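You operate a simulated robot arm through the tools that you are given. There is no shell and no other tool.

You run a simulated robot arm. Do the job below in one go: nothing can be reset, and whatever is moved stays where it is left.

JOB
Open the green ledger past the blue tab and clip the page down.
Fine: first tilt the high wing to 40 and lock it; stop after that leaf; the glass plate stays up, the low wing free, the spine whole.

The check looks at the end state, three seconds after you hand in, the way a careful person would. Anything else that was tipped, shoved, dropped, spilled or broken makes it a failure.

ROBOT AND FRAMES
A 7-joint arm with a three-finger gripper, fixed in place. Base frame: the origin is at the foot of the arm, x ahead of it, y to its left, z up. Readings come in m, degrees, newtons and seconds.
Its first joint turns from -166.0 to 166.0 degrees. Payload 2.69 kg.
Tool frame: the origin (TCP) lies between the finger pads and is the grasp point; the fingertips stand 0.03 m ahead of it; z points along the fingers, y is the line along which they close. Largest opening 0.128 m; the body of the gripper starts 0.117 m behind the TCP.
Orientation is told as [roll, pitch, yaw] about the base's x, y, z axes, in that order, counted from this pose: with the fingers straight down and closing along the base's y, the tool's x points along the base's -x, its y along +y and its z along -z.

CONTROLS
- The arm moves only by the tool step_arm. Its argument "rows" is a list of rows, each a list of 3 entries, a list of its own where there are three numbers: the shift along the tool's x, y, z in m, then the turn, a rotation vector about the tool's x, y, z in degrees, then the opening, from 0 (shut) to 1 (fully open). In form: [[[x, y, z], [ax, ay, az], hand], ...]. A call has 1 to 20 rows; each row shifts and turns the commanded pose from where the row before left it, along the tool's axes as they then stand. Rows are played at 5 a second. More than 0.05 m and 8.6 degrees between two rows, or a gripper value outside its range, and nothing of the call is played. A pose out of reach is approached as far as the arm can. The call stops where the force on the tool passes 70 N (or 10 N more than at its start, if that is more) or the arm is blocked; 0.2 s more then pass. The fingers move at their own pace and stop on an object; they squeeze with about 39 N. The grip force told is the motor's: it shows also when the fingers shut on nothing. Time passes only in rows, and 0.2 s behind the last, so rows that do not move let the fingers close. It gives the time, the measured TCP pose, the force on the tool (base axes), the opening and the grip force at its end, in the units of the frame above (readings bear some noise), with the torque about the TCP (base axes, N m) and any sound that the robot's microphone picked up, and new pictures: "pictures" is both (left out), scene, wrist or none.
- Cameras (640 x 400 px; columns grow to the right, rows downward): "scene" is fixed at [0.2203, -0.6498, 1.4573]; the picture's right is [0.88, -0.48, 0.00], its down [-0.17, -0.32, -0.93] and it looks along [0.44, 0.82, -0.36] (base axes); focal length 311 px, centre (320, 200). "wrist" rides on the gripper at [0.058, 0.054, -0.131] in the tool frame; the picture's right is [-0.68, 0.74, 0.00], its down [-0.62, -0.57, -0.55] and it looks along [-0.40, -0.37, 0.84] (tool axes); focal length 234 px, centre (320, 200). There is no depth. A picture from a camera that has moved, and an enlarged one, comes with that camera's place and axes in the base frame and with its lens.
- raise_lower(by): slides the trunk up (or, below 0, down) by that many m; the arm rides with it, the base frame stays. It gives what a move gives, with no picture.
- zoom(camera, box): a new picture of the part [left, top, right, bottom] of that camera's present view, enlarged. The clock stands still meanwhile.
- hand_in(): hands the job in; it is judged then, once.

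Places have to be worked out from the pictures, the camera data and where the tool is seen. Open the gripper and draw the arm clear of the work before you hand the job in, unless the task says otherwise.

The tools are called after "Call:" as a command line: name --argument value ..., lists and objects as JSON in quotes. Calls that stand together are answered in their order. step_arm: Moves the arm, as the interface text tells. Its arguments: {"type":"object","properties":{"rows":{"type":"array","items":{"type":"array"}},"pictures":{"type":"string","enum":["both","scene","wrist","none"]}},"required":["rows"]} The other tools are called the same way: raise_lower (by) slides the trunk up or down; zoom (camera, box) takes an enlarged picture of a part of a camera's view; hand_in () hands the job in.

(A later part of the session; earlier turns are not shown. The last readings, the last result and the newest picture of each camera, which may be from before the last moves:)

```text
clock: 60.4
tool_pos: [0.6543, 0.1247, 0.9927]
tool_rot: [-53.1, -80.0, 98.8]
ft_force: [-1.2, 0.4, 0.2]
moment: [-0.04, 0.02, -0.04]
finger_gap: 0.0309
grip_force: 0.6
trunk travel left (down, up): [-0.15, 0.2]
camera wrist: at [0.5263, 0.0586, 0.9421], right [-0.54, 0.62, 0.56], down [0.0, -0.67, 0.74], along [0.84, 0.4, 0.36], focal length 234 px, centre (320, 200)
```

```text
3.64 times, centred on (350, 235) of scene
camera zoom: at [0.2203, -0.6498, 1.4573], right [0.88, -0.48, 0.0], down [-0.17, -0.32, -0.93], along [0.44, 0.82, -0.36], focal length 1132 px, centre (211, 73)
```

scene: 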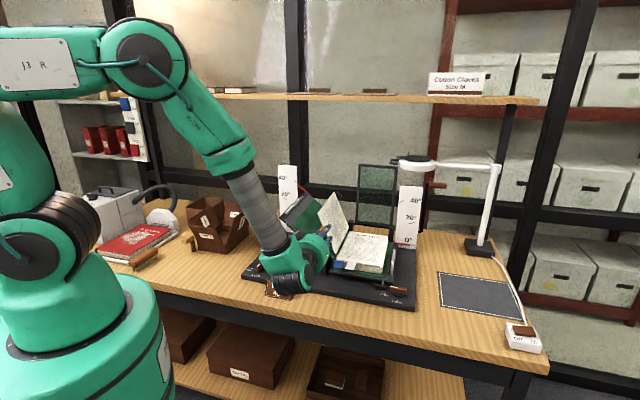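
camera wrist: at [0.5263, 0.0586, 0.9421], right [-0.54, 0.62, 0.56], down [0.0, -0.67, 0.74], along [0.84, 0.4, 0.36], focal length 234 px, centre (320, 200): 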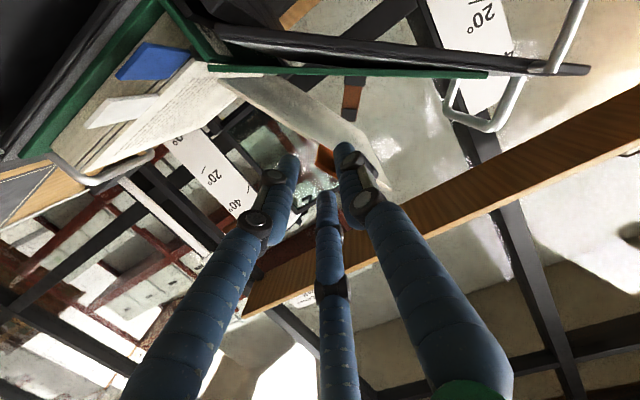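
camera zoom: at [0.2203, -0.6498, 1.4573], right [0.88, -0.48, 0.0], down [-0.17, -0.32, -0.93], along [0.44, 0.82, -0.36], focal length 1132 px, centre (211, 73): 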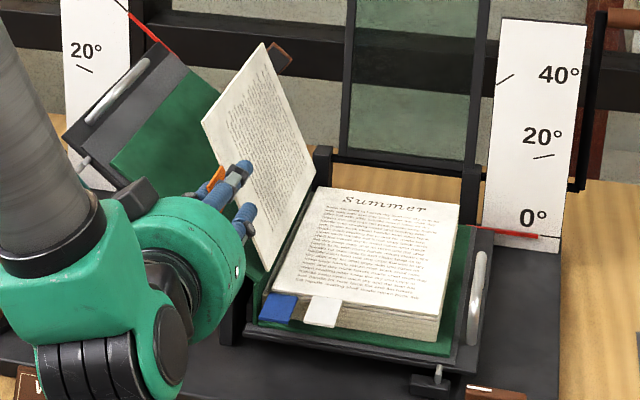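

The leaf is just past vertical. I'll draw the hand straight back so the tab leaves the cage, and see whether it falls onto the cover.

Call:
step_arm --rows '[[[0, 0.003, 0], [0, 0, 0], 0.3], [[0, 0, -0.03], [0, 0, 0], 0.3], [[0, 0, -0.04], [0, 0, 0], 0.3], [[0, 0, 0], [0, 0, 0], 0.3]]'

Call:
zoom --camera "scene" --box '[290, 180, 410, 290]'

```text
clock: 61.4
tool_pos: [0.6031, 0.075, 1.0017]
tool_rot: [-52.9, -80.1, 98.5]
ft_force: [1.0, 0.3, 0.4]
moment: [-0.04, 0.02, 0.01]
finger_gap: 0.0386
grip_force: 0.0
trunk travel left (down, up): [-0.15, 0.2]
camera wrist: at [0.4747, 0.0104, 0.9506], right [-0.54, 0.62, 0.57], down [0.0, -0.67, 0.74], along [0.84, 0.4, 0.36], focal length 234 px, centre (320, 200)
```

scene: 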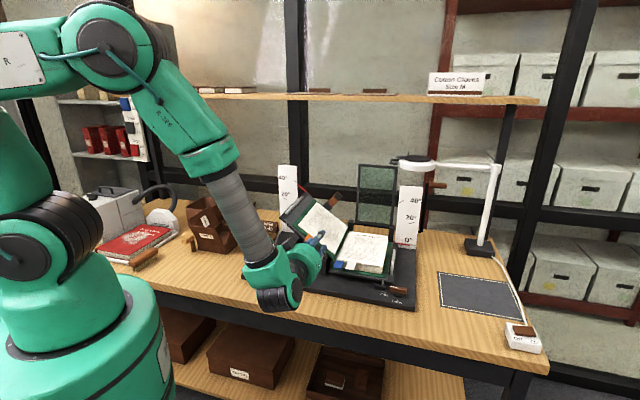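
wrist: 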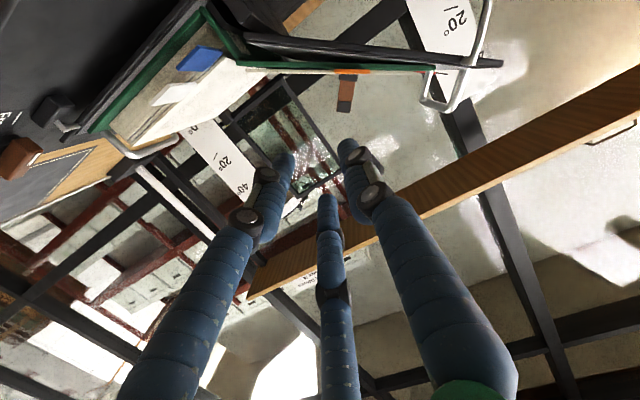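

```text
3.64 times, centred on (350, 235) of scene
camera zoom: at [0.2203, -0.6498, 1.4573], right [0.88, -0.48, 0.0], down [-0.17, -0.32, -0.93], along [0.44, 0.82, -0.36], focal length 1132 px, centre (211, 73)
```

zoom: 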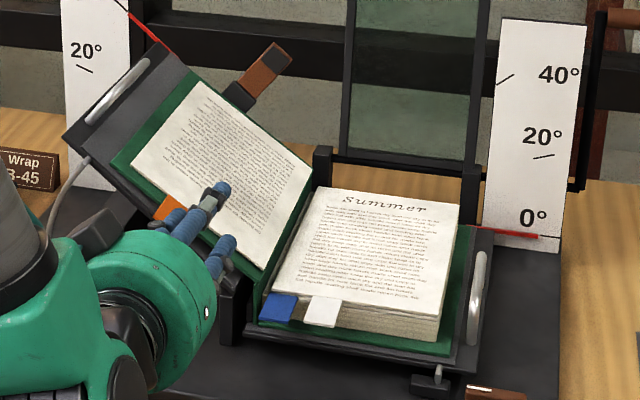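

The orange leaf now lies on the cover. Next is the white-tab "Summer" leaf, so I'll roll level and line up in front of the white tab, at r≈0.446–0.472.

Call:
step_arm --rows '[[[0, 0, 0], [0, 0, 8.17], 0.24], [[0, 0, 0], [0, 0, 8.17], 0.24], [[0, 0, 0], [0, 0, 8.17], 0.24], [[0, 0, 0], [0, 0, 8.17], 0.24], [[0, 0, 0], [0, 0, 8.17], 0.24], [[0, 0, 0], [0, 0, 8.17], 0.24], [[0, 0, 0], [0, 0, 8.17], 0.24], [[0, 0, 0], [0, 0, 8.17], 0.24], [[0, 0, 0], [0, 0, 8.17], 0.24], [[0, 0, 0], [0, 0, 8.17], 0.24], [[0, 0, 0], [0, 0, 8.17], 0.24], [[0, 0, 0], [0, 0, 8.17], 0.24], [[-0.0227, -0.03, 0.0082], [0, 0, 0], 0.24], [[-0.0227, -0.03, 0.0082], [0, 0, 0], 0.24], [[-0.0227, -0.03, 0.0082], [0, 0, 0], 0.24], [[-0.0227, -0.028, 0.0082], [0, 0, 0], 0.24], [[0, 0, 0], [0, 0, 0], 0.24]]'

Call:
zoom --camera "wrist" --box '[220, 60, 400, 200]'

Call:
zoom --camera "scene" --box '[310, 225, 400, 300]'

```text
clock: 65.0
tool_pos: [0.6828, 0.0258, 0.8799]
tool_rot: [84.1, 0.2, -44.8]
ft_force: [-0.3, 0.0, 0.1]
moment: [0.03, 0.0, 0.06]
finger_gap: 0.0306
grip_force: 0.1
trunk travel left (down, up): [-0.15, 0.2]
camera wrist: at [0.5531, -0.0226, 0.9472], right [0.54, -0.42, 0.73], down [0.01, -0.86, -0.51], along [0.84, 0.28, -0.46], focal length 234 px, centre (320, 200)
```

scene: 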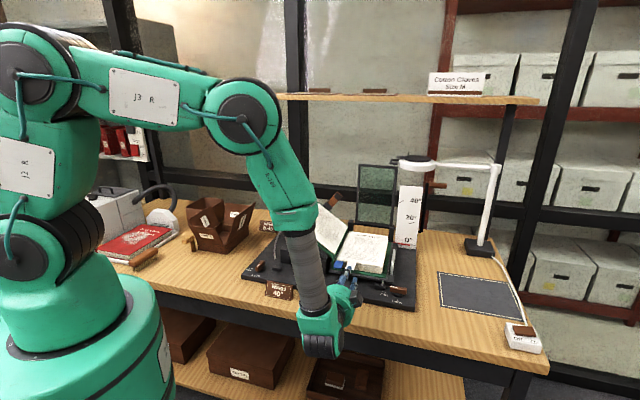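
wrist: 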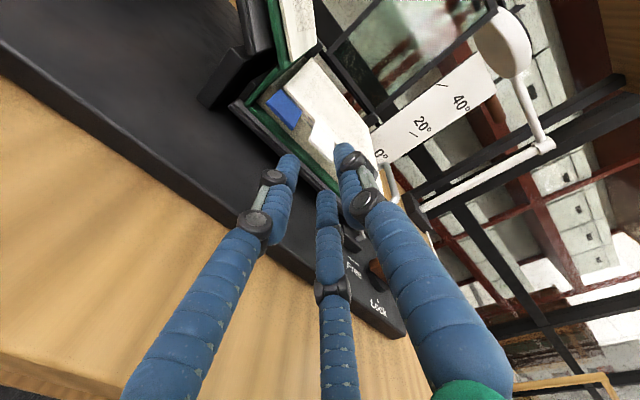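

```text
2.86 times, centred on (310, 130) of wrist
camera zoom: at [0.5531, -0.0226, 0.9472], right [0.54, -0.42, 0.73], down [0.01, -0.86, -0.51], along [0.84, 0.28, -0.46], focal length 669 px, centre (349, 400)
```

zoom: 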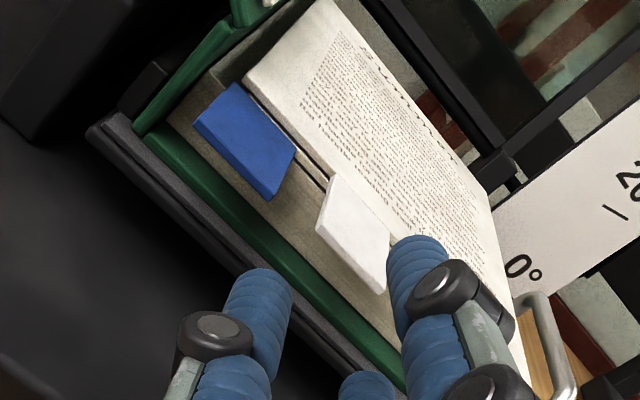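

```text
5.33 times, centred on (355, 262) of scene
camera zoom: at [0.2203, -0.6498, 1.4573], right [0.88, -0.48, 0.0], down [-0.17, -0.32, -0.93], along [0.44, 0.82, -0.36], focal length 1660 px, centre (133, -133)
```

zoom: 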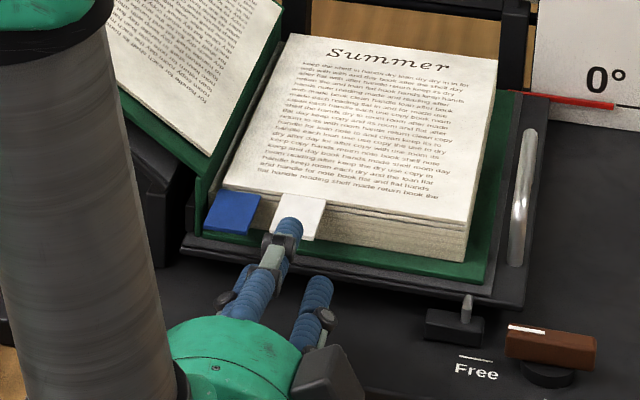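

Lined up with the white tab. I'll lower 4 mm and slide forward to cage it.

Call:
step_arm --rows '[[[0, -0.004, 0], [0, 0, 0], 0.24], [[0, 0.0017, 0.0165], [0, 0, 0], 0.24], [[0, 0.0017, 0.0165], [0, 0, 0], 0.24], [[0, 0.0017, 0.0165], [0, 0, 0], 0.24], [[0, 0, 0], [0, 0, 0], 0.24]]'

Call:
zoom --camera "wrist" --box '[220, 60, 400, 200]'

Call:
zoom --camera "scene" --box '[310, 225, 400, 300]'

```text
clock: 66.2
tool_pos: [0.7185, 0.0612, 0.8752]
tool_rot: [84.0, 0.1, -44.9]
ft_force: [-0.1, 0.4, -0.5]
moment: [0.02, -0.02, 0.0]
finger_gap: 0.0308
grip_force: 0.0
trunk travel left (down, up): [-0.15, 0.2]
camera wrist: at [0.5894, 0.0134, 0.9424], right [0.54, -0.42, 0.73], down [0.01, -0.86, -0.51], along [0.84, 0.28, -0.46], focal length 234 px, centre (320, 200)
```

scene: 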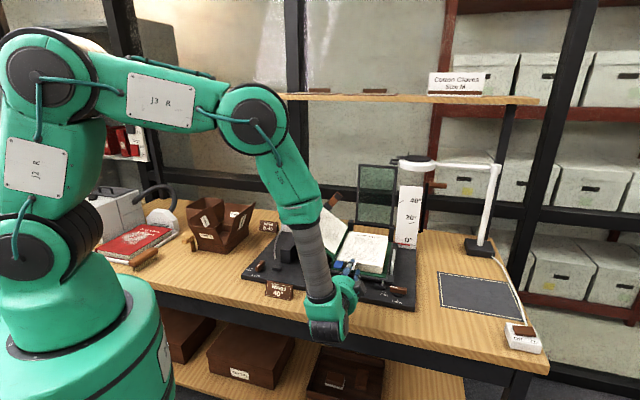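
wrist: 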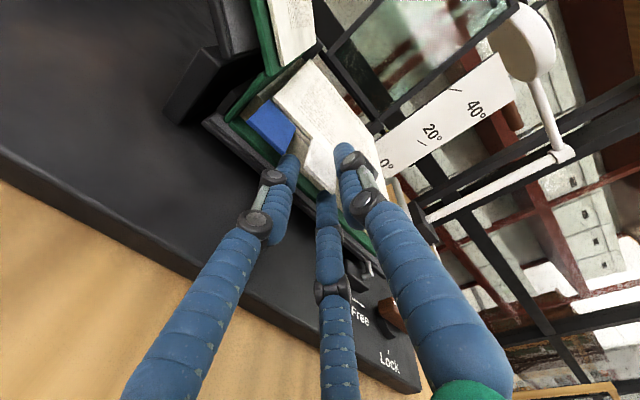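

```text
2.86 times, centred on (310, 130) of wrist
camera zoom: at [0.5894, 0.0134, 0.9424], right [0.54, -0.42, 0.73], down [0.01, -0.86, -0.51], along [0.84, 0.28, -0.46], focal length 669 px, centre (349, 400)
```

zoom: 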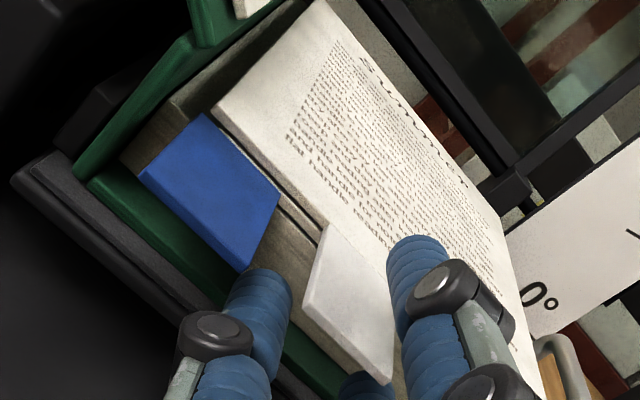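

```text
5.33 times, centred on (355, 262) of scene
camera zoom: at [0.2203, -0.6498, 1.4573], right [0.88, -0.48, 0.0], down [-0.17, -0.32, -0.93], along [0.44, 0.82, -0.36], focal length 1660 px, centre (133, -133)
```

zoom: 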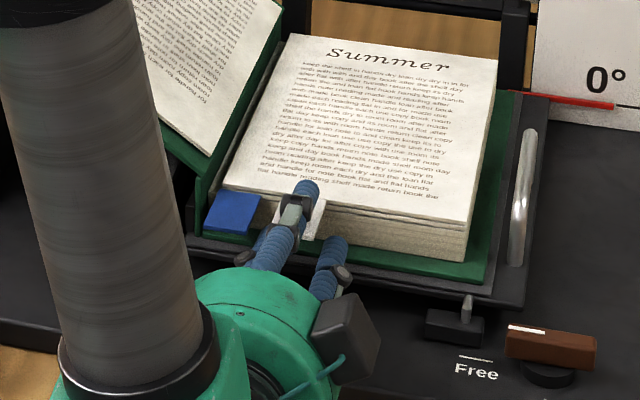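

White tab caged. Lifting it on its smaller arc now, first about 25°.

Call:
step_arm --rows '[[[0.0003, 0.0043, -0.0005], [0, 0, -3.5], 0.24], [[0.0003, 0.0043, -0.0005], [0, 0, -3.5], 0.24], [[0.0005, 0.0087, -0.0009], [0, 0, -7], 0.24], [[0.0005, 0.0087, -0.0009], [0, 0, -7], 0.24], [[0.0005, 0.0087, -0.0008], [0, 0, -7], 0.24], [[0, 0, 0], [0, 0, 0], 0.24]]'

Call:
zoom --camera "wrist" --box '[160, 0, 400, 200]'

Call:
zoom --camera "scene" --box '[310, 200, 410, 290]'

```text
clock: 67.6
tool_pos: [0.7123, 0.0668, 0.9103]
tool_rot: [83.3, -27.9, -41.6]
ft_force: [3.7, -5.2, 1.5]
moment: [-0.04, -0.01, -0.23]
finger_gap: 0.0349
grip_force: 3.1
trunk travel left (down, up): [-0.15, 0.2]
camera wrist: at [0.5677, 0.0297, 0.943], right [0.25, -0.11, 0.96], down [0.17, -0.97, -0.15], along [0.95, 0.21, -0.22], focal length 234 px, centre (320, 200)
```

scene: 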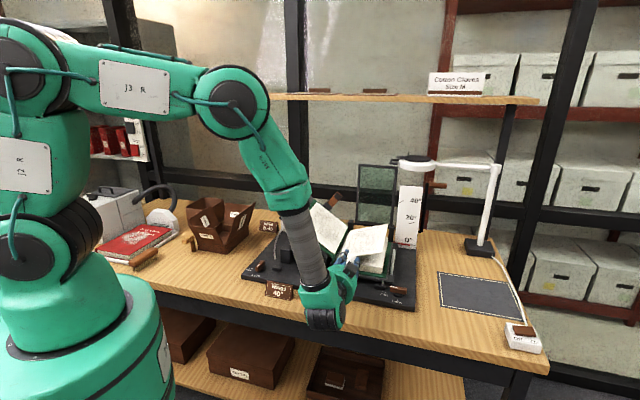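
wrist: 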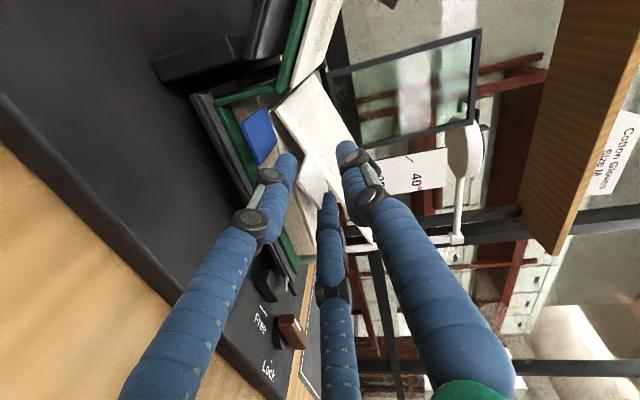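

```text
2.00 times, centred on (280, 100) of wrist
camera zoom: at [0.5677, 0.0297, 0.943], right [0.25, -0.11, 0.96], down [0.17, -0.97, -0.15], along [0.95, 0.21, -0.22], focal length 468 px, centre (400, 400)
```

zoom: 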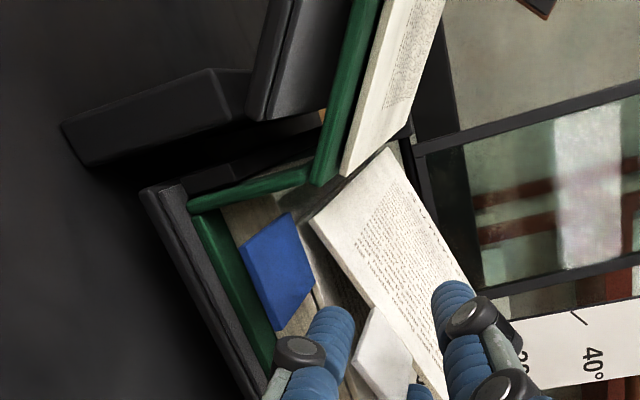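

```text
4.44 times, centred on (360, 245) of scene
camera zoom: at [0.2203, -0.6498, 1.4573], right [0.88, -0.48, 0.0], down [-0.17, -0.32, -0.93], along [0.44, 0.82, -0.36], focal length 1383 px, centre (142, 0)
```

zoom: 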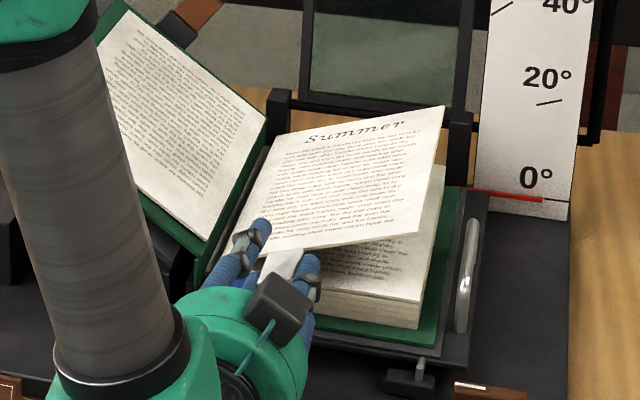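

Only the white-tab leaf is rising. I'll loosen the cage slightly and carry on.

Call:
step_arm --rows '[[[0.0005, 0.0087, -0.0008], [0, 0, -6], 0.28], [[0.0005, 0.0087, -0.0007], [0, 0, -6], 0.28], [[0.0005, 0.0087, -0.0006], [0, 0, -6], 0.28], [[0.0005, 0.0087, -0.0005], [0, 0, -7], 0.28], [[0.0005, 0.0087, -0.0004], [0, 0, -7], 0.28], [[0.0005, 0.0087, -0.0003], [0, 0, -7], 0.28], [[0, 0, 0], [0, 0, 0], 0.28]]'

Call:
zoom --camera "scene" --box '[300, 190, 410, 290]'

```text
clock: 69.2
tool_pos: [0.6878, 0.0936, 0.9452]
tool_rot: [75.2, -66.4, -31.2]
ft_force: [7.0, -8.4, 14.1]
moment: [0.14, -0.49, -0.37]
finger_gap: 0.0475
grip_force: 9.4
trunk travel left (down, up): [-0.15, 0.2]
camera wrist: at [0.5411, 0.0497, 0.926], right [-0.23, 0.36, 0.91], down [0.18, -0.9, 0.4], along [0.96, 0.26, 0.14], focal length 234 px, centre (320, 200)
```

scene: 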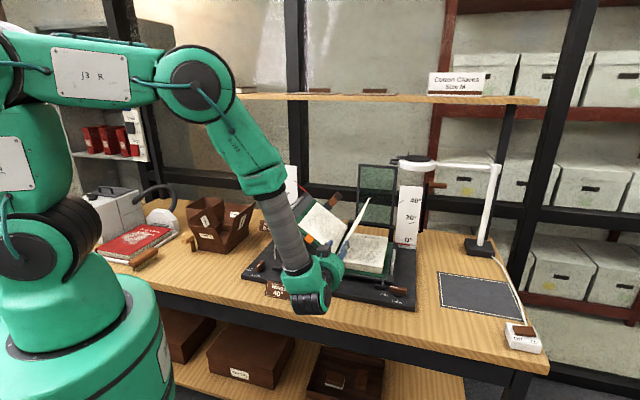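
wrist: 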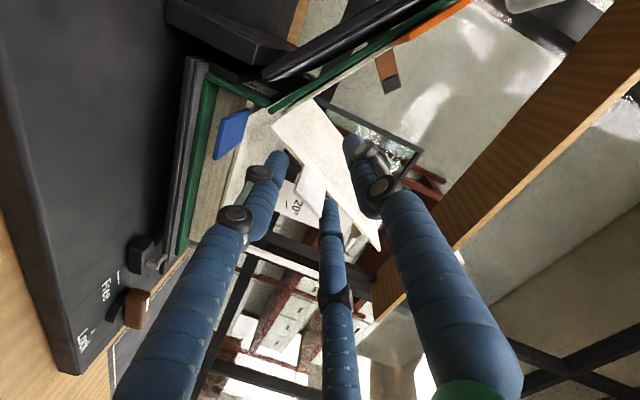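

```text
4.00 times, centred on (355, 240) of scene
camera zoom: at [0.2203, -0.6498, 1.4573], right [0.88, -0.48, 0.0], down [-0.17, -0.32, -0.93], along [0.44, 0.82, -0.36], focal length 1245 px, centre (180, 40)
```

zoom: 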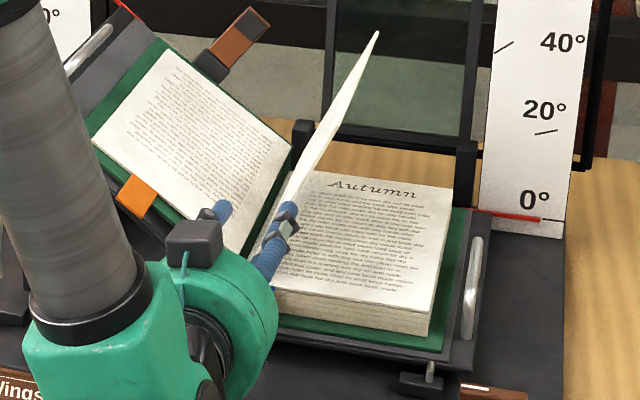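

The leaf below reads "Autumn", which carries the blue tab. The fingers are being pushed apart by something, so I'll look closely before moving on.

Call:
zoom --camera "wrist" --box '[230, 90, 420, 260]'

Call:
zoom --camera "scene" --box '[325, 215, 375, 275]'

```text
2.35 times, centred on (325, 175) of wrist
camera zoom: at [0.5411, 0.0497, 0.926], right [-0.23, 0.36, 0.91], down [0.18, -0.9, 0.4], along [0.96, 0.26, 0.14], focal length 551 px, centre (308, 259)
```

zoom: 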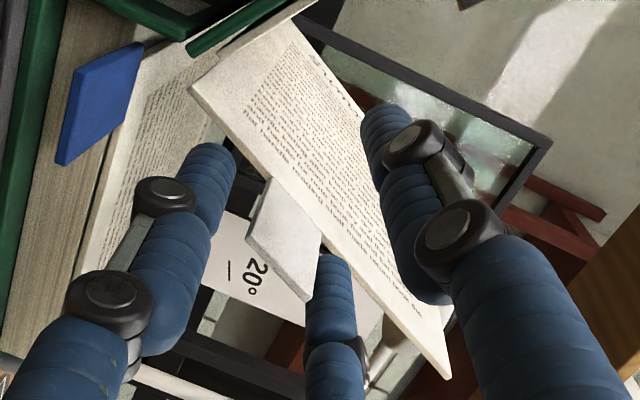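

```text
6.67 times, centred on (350, 245) of scene
camera zoom: at [0.2203, -0.6498, 1.4573], right [0.88, -0.48, 0.0], down [-0.17, -0.32, -0.93], along [0.44, 0.82, -0.36], focal length 2075 px, centre (120, -100)
```

zoom: 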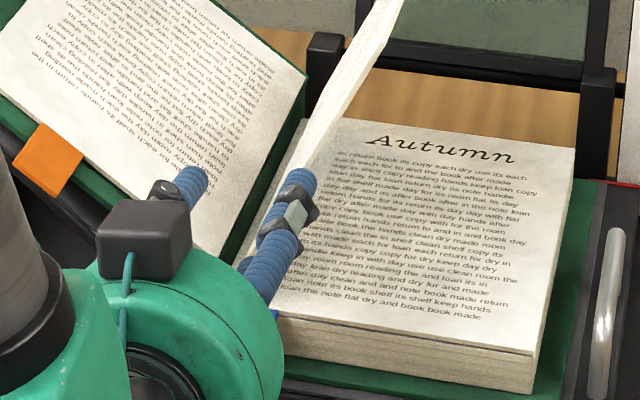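

The reading shows a radial push of about 18 N and the fingers forced wider than commanded, so the tab seems wedged. I'll open the fingers a bit more and see whether it relaxes.

Call:
step_arm --rows '[[[0, 0, 0], [0, 0, 0], 0.4], [[0, 0, 0], [0, 0, 0], 0.45], [[0, 0, 0], [0, 0, 0], 0.45]]' --pictures "both"

Call:
zoom --camera "wrist" --box '[230, 90, 420, 260]'

Call:
zoom --camera "scene" --box '[310, 195, 390, 275]'

```text
clock: 70.0
tool_pos: [0.6868, 0.0954, 0.9441]
tool_rot: [75.0, -66.1, -30.8]
ft_force: [0.4, -0.8, -0.3]
moment: [0.03, -0.04, 0.01]
finger_gap: 0.0573
grip_force: 0.1
trunk travel left (down, up): [-0.15, 0.2]
camera wrist: at [0.5406, 0.0501, 0.9251], right [-0.22, 0.36, 0.91], down [0.18, -0.9, 0.4], along [0.96, 0.26, 0.14], focal length 234 px, centre (320, 200)
```

scene: 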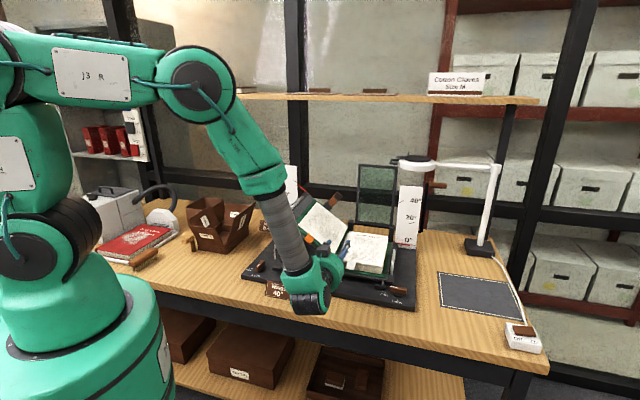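
wrist: 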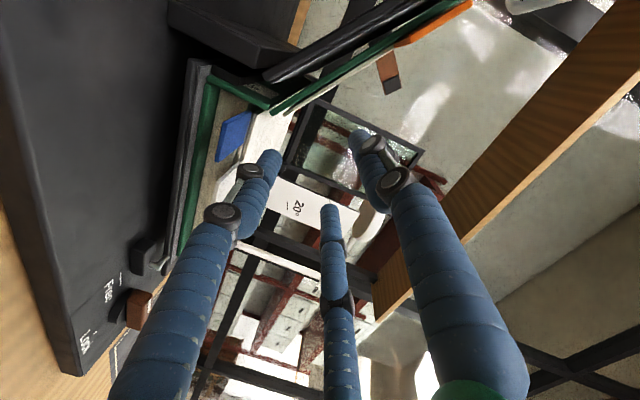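

```text
2.35 times, centred on (325, 175) of wrist
camera zoom: at [0.5406, 0.0501, 0.9251], right [-0.22, 0.36, 0.91], down [0.18, -0.9, 0.4], along [0.96, 0.26, 0.14], focal length 551 px, centre (308, 259)
```

zoom: 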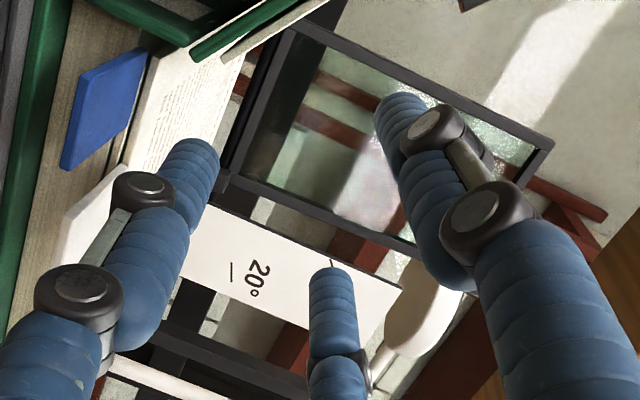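

```text
5.00 times, centred on (350, 235) of scene
camera zoom: at [0.2203, -0.6498, 1.4573], right [0.88, -0.48, 0.0], down [-0.17, -0.32, -0.93], along [0.44, 0.82, -0.36], focal length 1556 px, centre (170, 25)
```

zoom: 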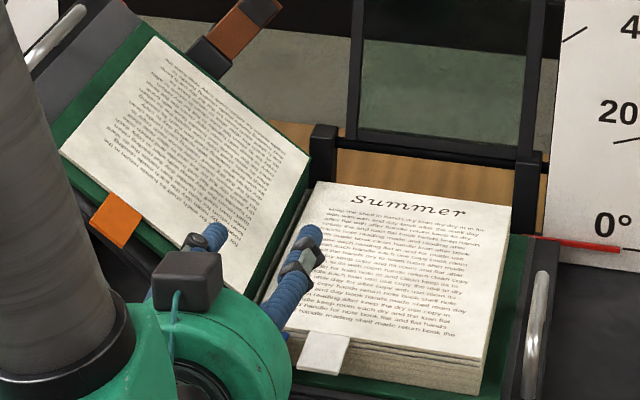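

The white leaf slipped between the widely spread lower fingers and lay back down unharmed. So the spread pair is physical, and I should use a narrower gap centred on the tab. I'll withdraw, roll level and line up again.

Call:
step_arm --rows '[[[0, 0, -0.03], [0, 0, 0], 0.3], [[0, 0, -0.03], [0, 0, 0], 0.16], [[0, 0, 0], [0, 0, 8.25], 0.16], [[0, 0, 0], [0, 0, 8.25], 0.16], [[0, 0, 0], [0, 0, 8.25], 0.16], [[0, 0, 0], [0, 0, 8.25], 0.16], [[0, 0, 0], [0, 0, 8.25], 0.16], [[0, 0, 0], [0, 0, 8.25], 0.16], [[0, 0, 0], [0, 0, 8.25], 0.16], [[0, 0, 0], [0, 0, 8.25], 0.16], [[-0.0137, -0.024, 0.005], [0, 0, 0], 0.16], [[-0.0137, -0.024, 0.005], [0, 0, 0], 0.16], [[-0.0137, -0.022, 0.005], [0, 0, 0], 0.16], [[0, 0, 0], [0, 0, 0], 0.16]]'

Call:
zoom --camera "wrist" --box '[220, 60, 400, 200]'

Call:
zoom --camera "scene" --box '[310, 225, 400, 300]'

```text
clock: 73.0
tool_pos: [0.6788, 0.0282, 0.8796]
tool_rot: [84.0, -1.0, -44.6]
ft_force: [-0.4, 0.2, 1.1]
moment: [0.05, 0.0, -0.02]
finger_gap: 0.0204
grip_force: 0.1
trunk travel left (down, up): [-0.15, 0.2]
camera wrist: at [0.549, -0.0196, 0.9457], right [0.53, -0.41, 0.74], down [0.02, -0.87, -0.5], along [0.85, 0.28, -0.45], focal length 234 px, centre (320, 200)
```

scene: 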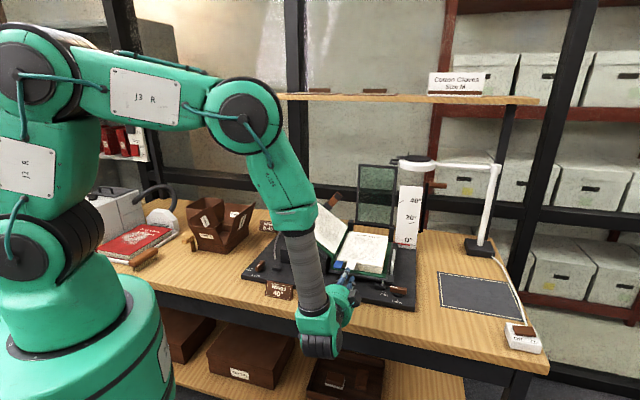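
wrist: 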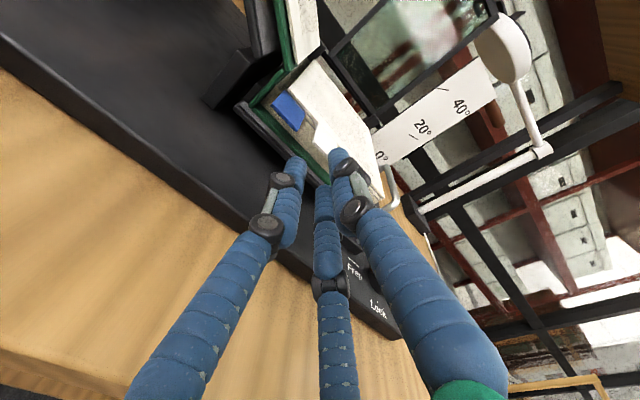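

```text
2.86 times, centred on (310, 130) of wrist
camera zoom: at [0.549, -0.0196, 0.9457], right [0.53, -0.41, 0.74], down [0.02, -0.87, -0.5], along [0.85, 0.28, -0.45], focal length 669 px, centre (349, 400)
```

zoom: 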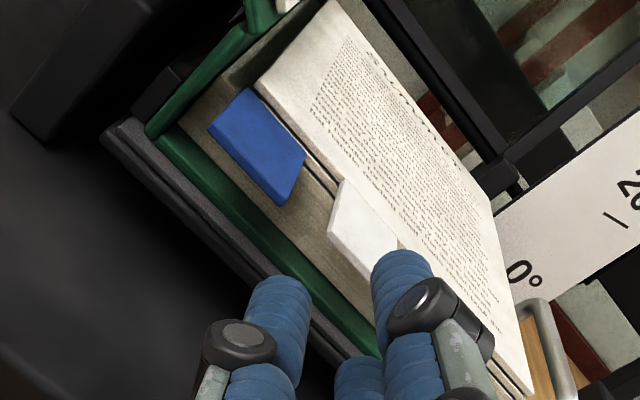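

```text
5.33 times, centred on (355, 262) of scene
camera zoom: at [0.2203, -0.6498, 1.4573], right [0.88, -0.48, 0.0], down [-0.17, -0.32, -0.93], along [0.44, 0.82, -0.36], focal length 1660 px, centre (133, -133)
```

zoom: 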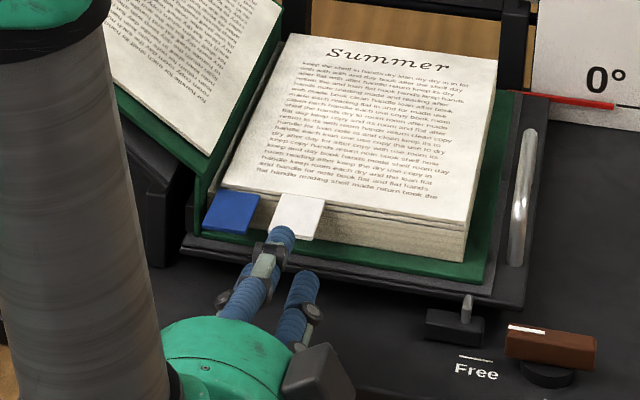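

Lined up on the white tab with the narrower gap. Sliding forward to cage it.

Call:
step_arm --rows '[[[0, -0.0015, 0], [0, 0, -1], 0.16], [[0, 0.0015, 0.0144], [0, 0, 0], 0.16], [[0, 0.0015, 0.0144], [0, 0, 0], 0.16], [[0, 0.0015, 0.0144], [0, 0, 0], 0.16], [[0, 0.0015, 0.0144], [0, 0, 0], 0.16], [[0, 0, 0], [0, 0, 0], 0.16]]'

Call:
zoom --camera "wrist" --box '[220, 60, 400, 200]'

Call:
zoom --camera "scene" --box '[310, 225, 400, 300]'

```text
clock: 74.4
tool_pos: [0.7199, 0.0682, 0.8784]
tool_rot: [84.0, -1.9, -44.5]
ft_force: [0.8, 0.1, -0.2]
moment: [0.03, 0.04, 0.02]
finger_gap: 0.0206
grip_force: 1.2
trunk travel left (down, up): [-0.15, 0.2]
camera wrist: at [0.5889, 0.0223, 0.9441], right [0.52, -0.4, 0.75], down [0.03, -0.87, -0.48], along [0.85, 0.27, -0.44], focal length 234 px, centre (320, 200)
```

scene: 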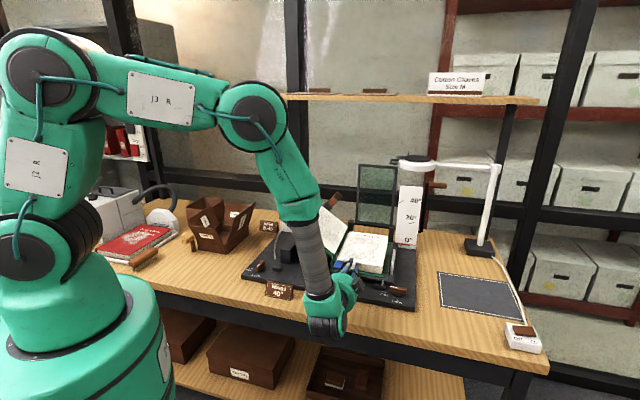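
wrist: 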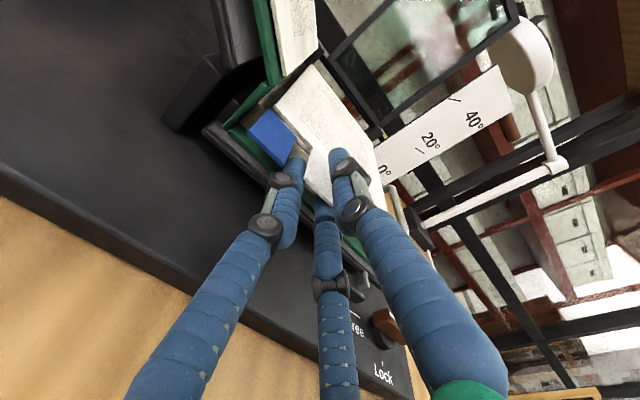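

```text
2.86 times, centred on (310, 130) of wrist
camera zoom: at [0.5889, 0.0223, 0.9441], right [0.52, -0.4, 0.75], down [0.03, -0.87, -0.48], along [0.85, 0.27, -0.44], focal length 669 px, centre (349, 400)
```

zoom: 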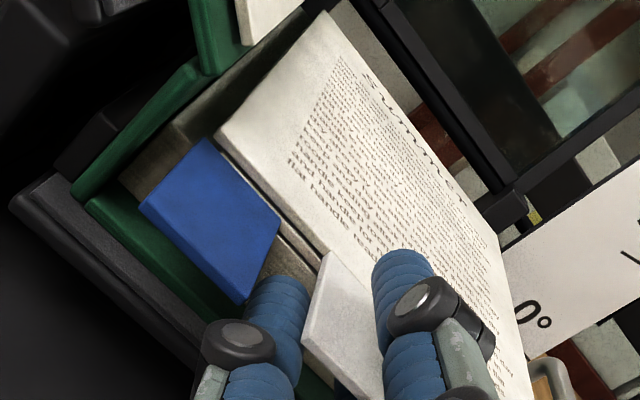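

```text
5.33 times, centred on (355, 262) of scene
camera zoom: at [0.2203, -0.6498, 1.4573], right [0.88, -0.48, 0.0], down [-0.17, -0.32, -0.93], along [0.44, 0.82, -0.36], focal length 1660 px, centre (133, -133)
```

zoom: 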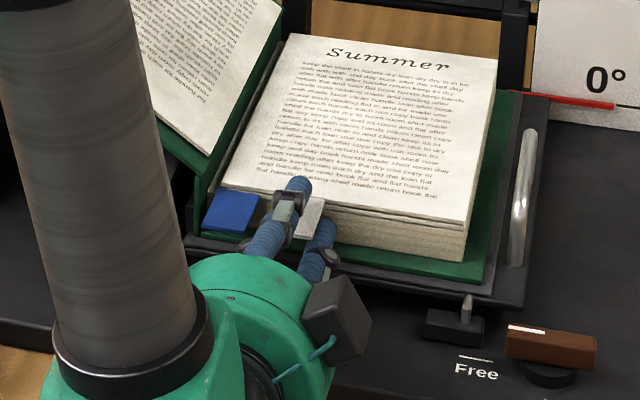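

The white tab is caged with both lower fingers under it. Lifting again.

Call:
step_arm --rows '[[[0.0002, 0.004, -0.0004], [0, 0, -2], 0.16], [[0.0003, 0.0041, -0.0004], [0, 0, -3.5], 0.16], [[0.0005, 0.0081, -0.0008], [0, 0, -7], 0.16], [[0.0005, 0.0081, -0.0008], [0, 0, -7], 0.16], [[0.0005, 0.0081, -0.0008], [0, 0, -7], 0.16], [[0, 0, 0], [0, 0, 0], 0.16]]'

Call:
zoom --camera "wrist" --box '[200, 40, 420, 220]'

Call:
zoom --camera "scene" --box '[310, 200, 410, 290]'

```text
clock: 75.8
tool_pos: [0.7123, 0.0741, 0.9105]
tool_rot: [83.4, -28.3, -41.5]
ft_force: [8.4, -16.3, 6.6]
moment: [0.02, -0.11, -0.12]
finger_gap: 0.0321
grip_force: 8.3
trunk travel left (down, up): [-0.15, 0.2]
camera wrist: at [0.5689, 0.0371, 0.9434], right [0.24, -0.1, 0.96], down [0.18, -0.97, -0.15], along [0.95, 0.21, -0.22], focal length 234 px, centre (320, 200)
```

scene: 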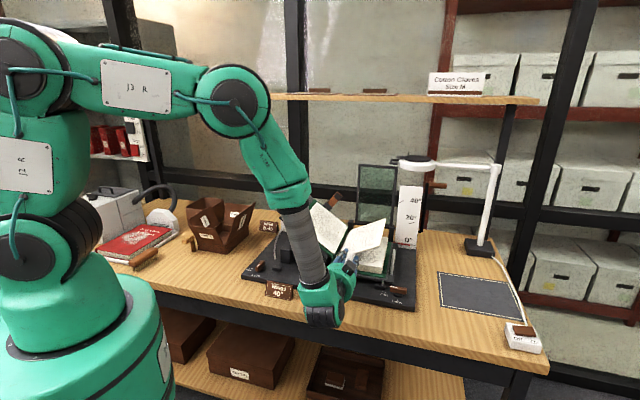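
wrist: 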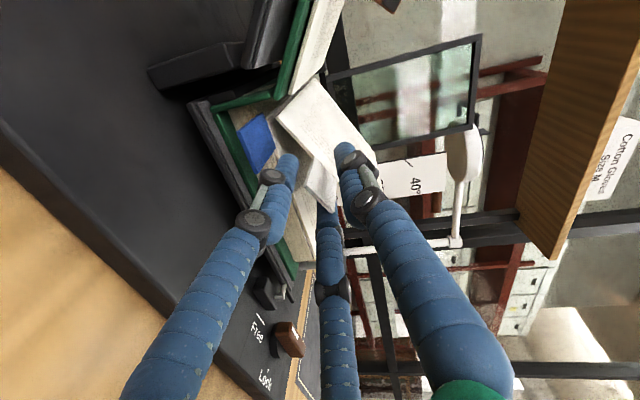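

```text
2.22 times, centred on (310, 130) of wrist
camera zoom: at [0.5689, 0.0371, 0.9434], right [0.24, -0.1, 0.96], down [0.18, -0.97, -0.15], along [0.95, 0.21, -0.22], focal length 520 px, centre (342, 356)
```

zoom: 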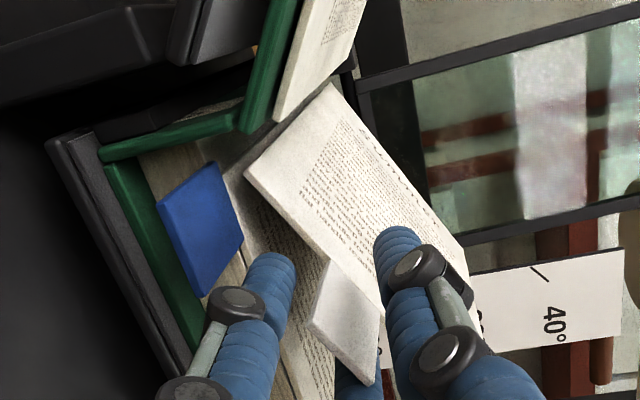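

```text
4.44 times, centred on (360, 245) of scene
camera zoom: at [0.2203, -0.6498, 1.4573], right [0.88, -0.48, 0.0], down [-0.17, -0.32, -0.93], along [0.44, 0.82, -0.36], focal length 1383 px, centre (142, 0)
```

zoom: 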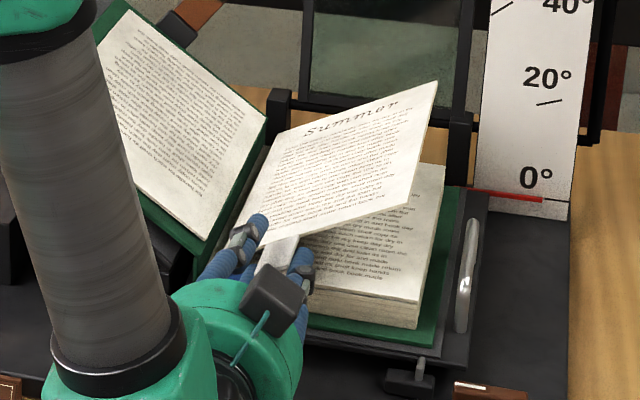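

The white tab is wedging itself down between the two lower fingers and spreading them. I'll lower the leaf back the way it came and release it, then use the fingers closed together as a single solid bar under the tab instead.

Call:
step_arm --rows '[[[0.0005, -0.0081, 0.0008], [0, 0, 7], 0.2], [[0.0005, -0.0081, 0.0008], [0, 0, 7], 0.2], [[0.0005, -0.0081, 0.0008], [0, 0, 7], 0.2], [[0.0003, -0.0041, 0.0004], [0, 0, 3.5], 0.2], [[0.0002, -0.004, 0.0004], [0, 0, 3.5], 0.2], [[0, -0.003, 0], [0, 0, 0], 0.2], [[0, 0, 0], [0, 0, 0], 0.2]]'

Call:
zoom --camera "wrist" --box '[220, 60, 400, 200]'

Call:
zoom --camera "scene" --box '[310, 225, 400, 300]'

```text
clock: 77.4
tool_pos: [0.7195, 0.0687, 0.8741]
tool_rot: [84.1, -0.4, -44.7]
ft_force: [0.0, 1.0, 0.0]
moment: [0.0, -0.01, -0.01]
finger_gap: 0.0254
grip_force: 0.0
trunk travel left (down, up): [-0.15, 0.2]
camera wrist: at [0.5891, 0.0212, 0.9415], right [0.53, -0.42, 0.74], down [0.01, -0.87, -0.5], along [0.85, 0.28, -0.45], focal length 234 px, centre (320, 200)
```

scene: 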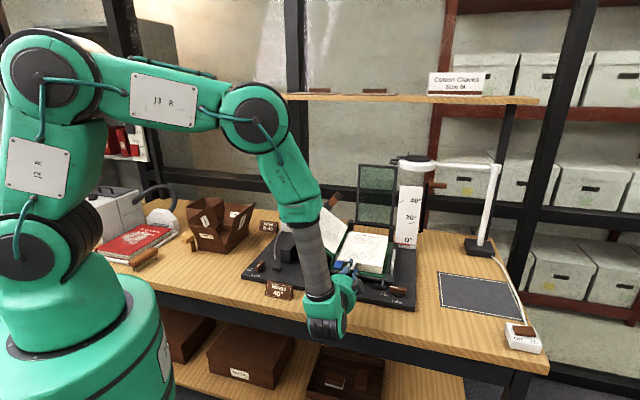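
wrist: 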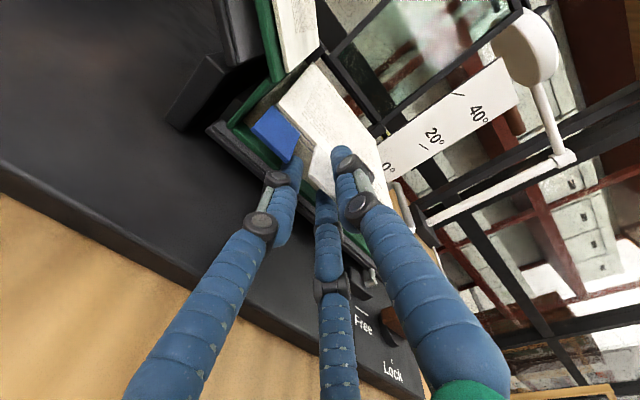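

```text
2.86 times, centred on (310, 130) of wrist
camera zoom: at [0.5891, 0.0212, 0.9415], right [0.53, -0.42, 0.74], down [0.01, -0.87, -0.5], along [0.85, 0.28, -0.45], focal length 669 px, centre (349, 400)
```

zoom: 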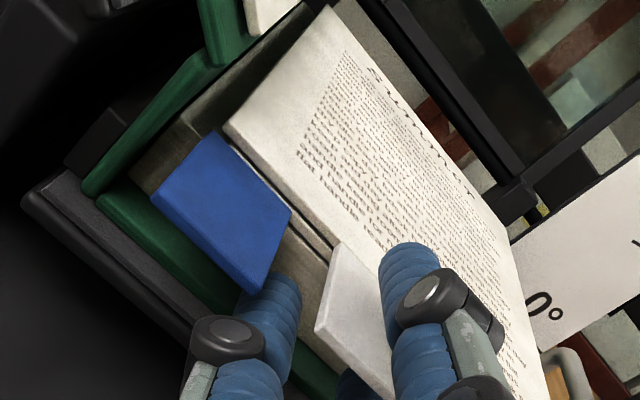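

```text
5.33 times, centred on (355, 262) of scene
camera zoom: at [0.2203, -0.6498, 1.4573], right [0.88, -0.48, 0.0], down [-0.17, -0.32, -0.93], along [0.44, 0.82, -0.36], focal length 1660 px, centre (133, -133)
```

zoom: 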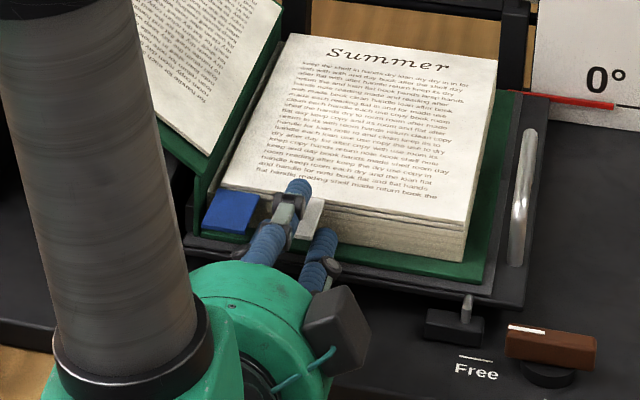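

The white leaf lies flat again and nothing is disturbed. I'll withdraw, close the fingers completely into one bar and bring it just below the white tab's level.

Call:
step_arm --rows '[[[0, 0, -0.025], [0, 0, 0], 0.2], [[0, 0, -0.025], [0, 0, 0], 0.1], [[0, 0, 0], [0, 0, 0], 0], [[-0.002, -0.0162, 0.0017], [0, 0, 0], 0], [[0, 0, 0], [0, 0, 0], 0], [[0, 0, 0], [0, 0, 0], 0]]'

Call:
zoom --camera "wrist" --box '[220, 60, 400, 200]'

Call:
zoom --camera "scene" --box '[310, 225, 400, 300]'

```text
clock: 78.8
tool_pos: [0.6854, 0.0323, 0.8652]
tool_rot: [84.0, -0.4, -44.7]
ft_force: [0.5, 0.5, -0.1]
moment: [0.01, 0.01, 0.01]
finger_gap: 0.0024
grip_force: 31.5
trunk travel left (down, up): [-0.15, 0.2]
camera wrist: at [0.5558, -0.0159, 0.9308], right [0.53, -0.42, 0.74], down [0.01, -0.87, -0.5], along [0.85, 0.28, -0.45], focal length 234 px, centre (320, 200)
```

scene: 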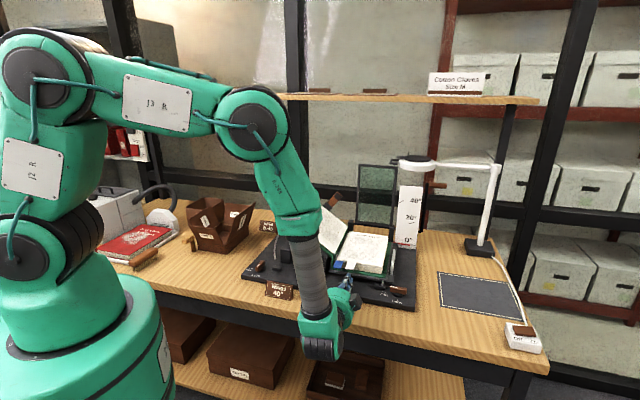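
wrist: 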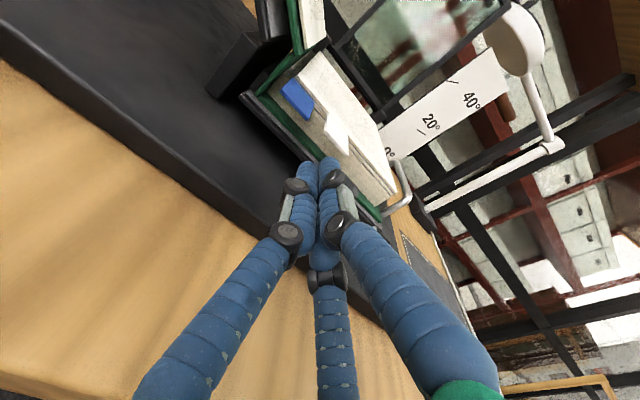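

```text
2.86 times, centred on (310, 130) of wrist
camera zoom: at [0.5558, -0.0159, 0.9308], right [0.53, -0.42, 0.74], down [0.01, -0.87, -0.5], along [0.85, 0.28, -0.45], focal length 669 px, centre (349, 400)
```

zoom: 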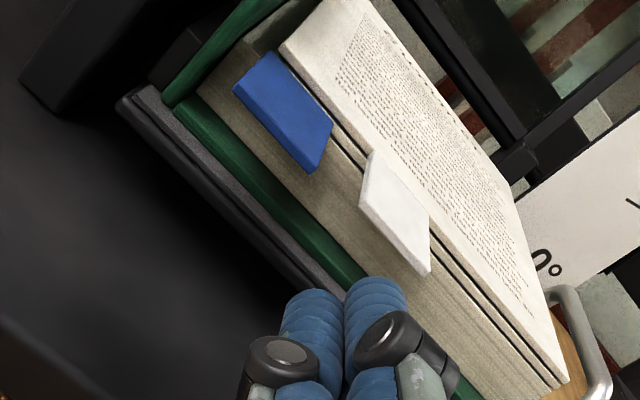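

```text
5.33 times, centred on (355, 262) of scene
camera zoom: at [0.2203, -0.6498, 1.4573], right [0.88, -0.48, 0.0], down [-0.17, -0.32, -0.93], along [0.44, 0.82, -0.36], focal length 1660 px, centre (133, -133)
```

zoom: 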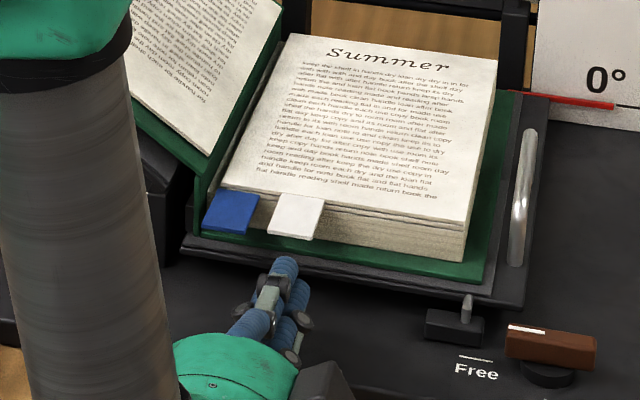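

Closed together the three fingers form a 3 cm thick bundle, too thick to fit well below the tab. They do make a good narrow pinch, so I'll open slightly, slide over the tab centred on it and close to a light pinch.

Call:
step_arm --rows '[[[0.0028, 0.0066, -0.0007], [0, 0, 0], 0.17], [[0, 0.0066, -0.0007], [0, 0, 0.4], 0.17], [[0, 0.0016, 0.015], [0, 0, 0], 0.17], [[0, 0.0016, 0.015], [0, 0, 0], 0.17], [[0, 0.0016, 0.0152], [0, 0, 0], 0.17], [[0, 0, 0], [0, 0, 0], 0.17]]'

Call:
zoom --camera "wrist" --box '[220, 60, 400, 200]'

Call:
zoom --camera "scene" --box '[310, 225, 400, 300]'

```text
clock: 80.2
tool_pos: [0.7162, 0.0662, 0.8781]
tool_rot: [84.0, 0.0, -44.7]
ft_force: [-0.2, 0.1, 0.1]
moment: [-0.01, -0.01, -0.01]
finger_gap: 0.022
grip_force: 0.1
trunk travel left (down, up): [-0.15, 0.2]
camera wrist: at [0.5859, 0.0195, 0.9443], right [0.53, -0.42, 0.73], down [0.01, -0.86, -0.51], along [0.84, 0.28, -0.46], focal length 234 px, centre (320, 200)
```

scene: 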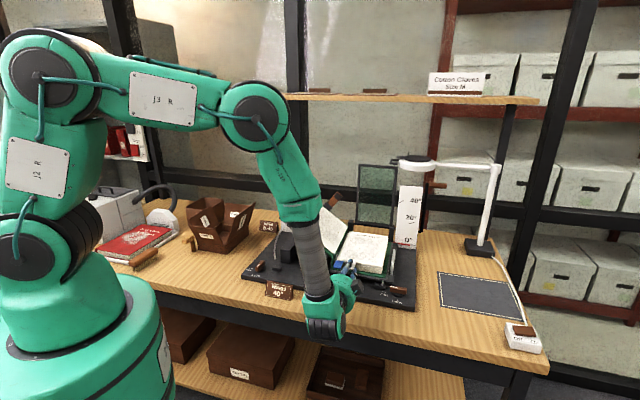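
wrist: 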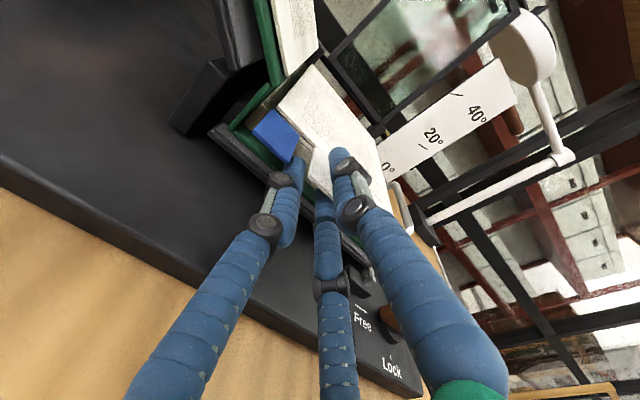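

```text
2.86 times, centred on (310, 130) of wrist
camera zoom: at [0.5859, 0.0195, 0.9443], right [0.53, -0.42, 0.73], down [0.01, -0.86, -0.51], along [0.84, 0.28, -0.46], focal length 669 px, centre (349, 400)
```

zoom: 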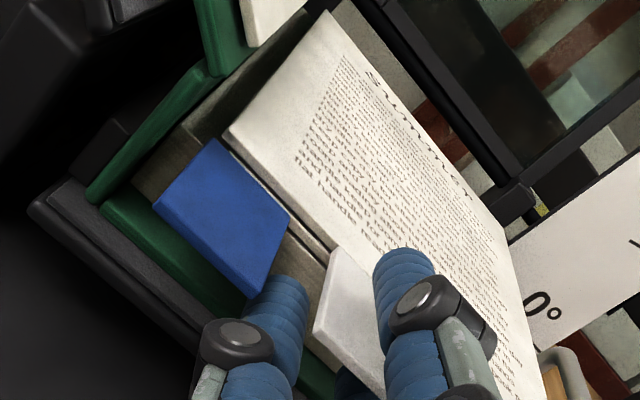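

```text
5.33 times, centred on (355, 262) of scene
camera zoom: at [0.2203, -0.6498, 1.4573], right [0.88, -0.48, 0.0], down [-0.17, -0.32, -0.93], along [0.44, 0.82, -0.36], focal length 1660 px, centre (133, -133)
```

zoom: 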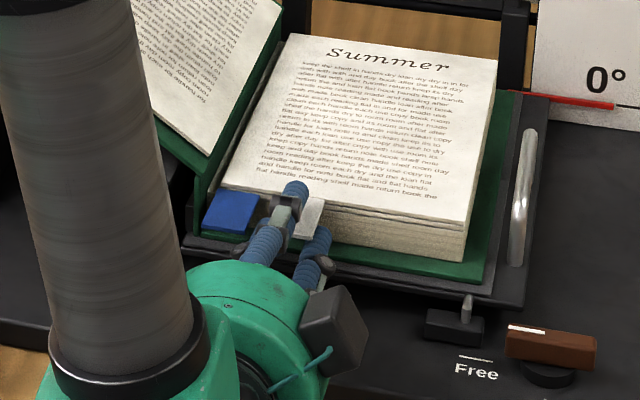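

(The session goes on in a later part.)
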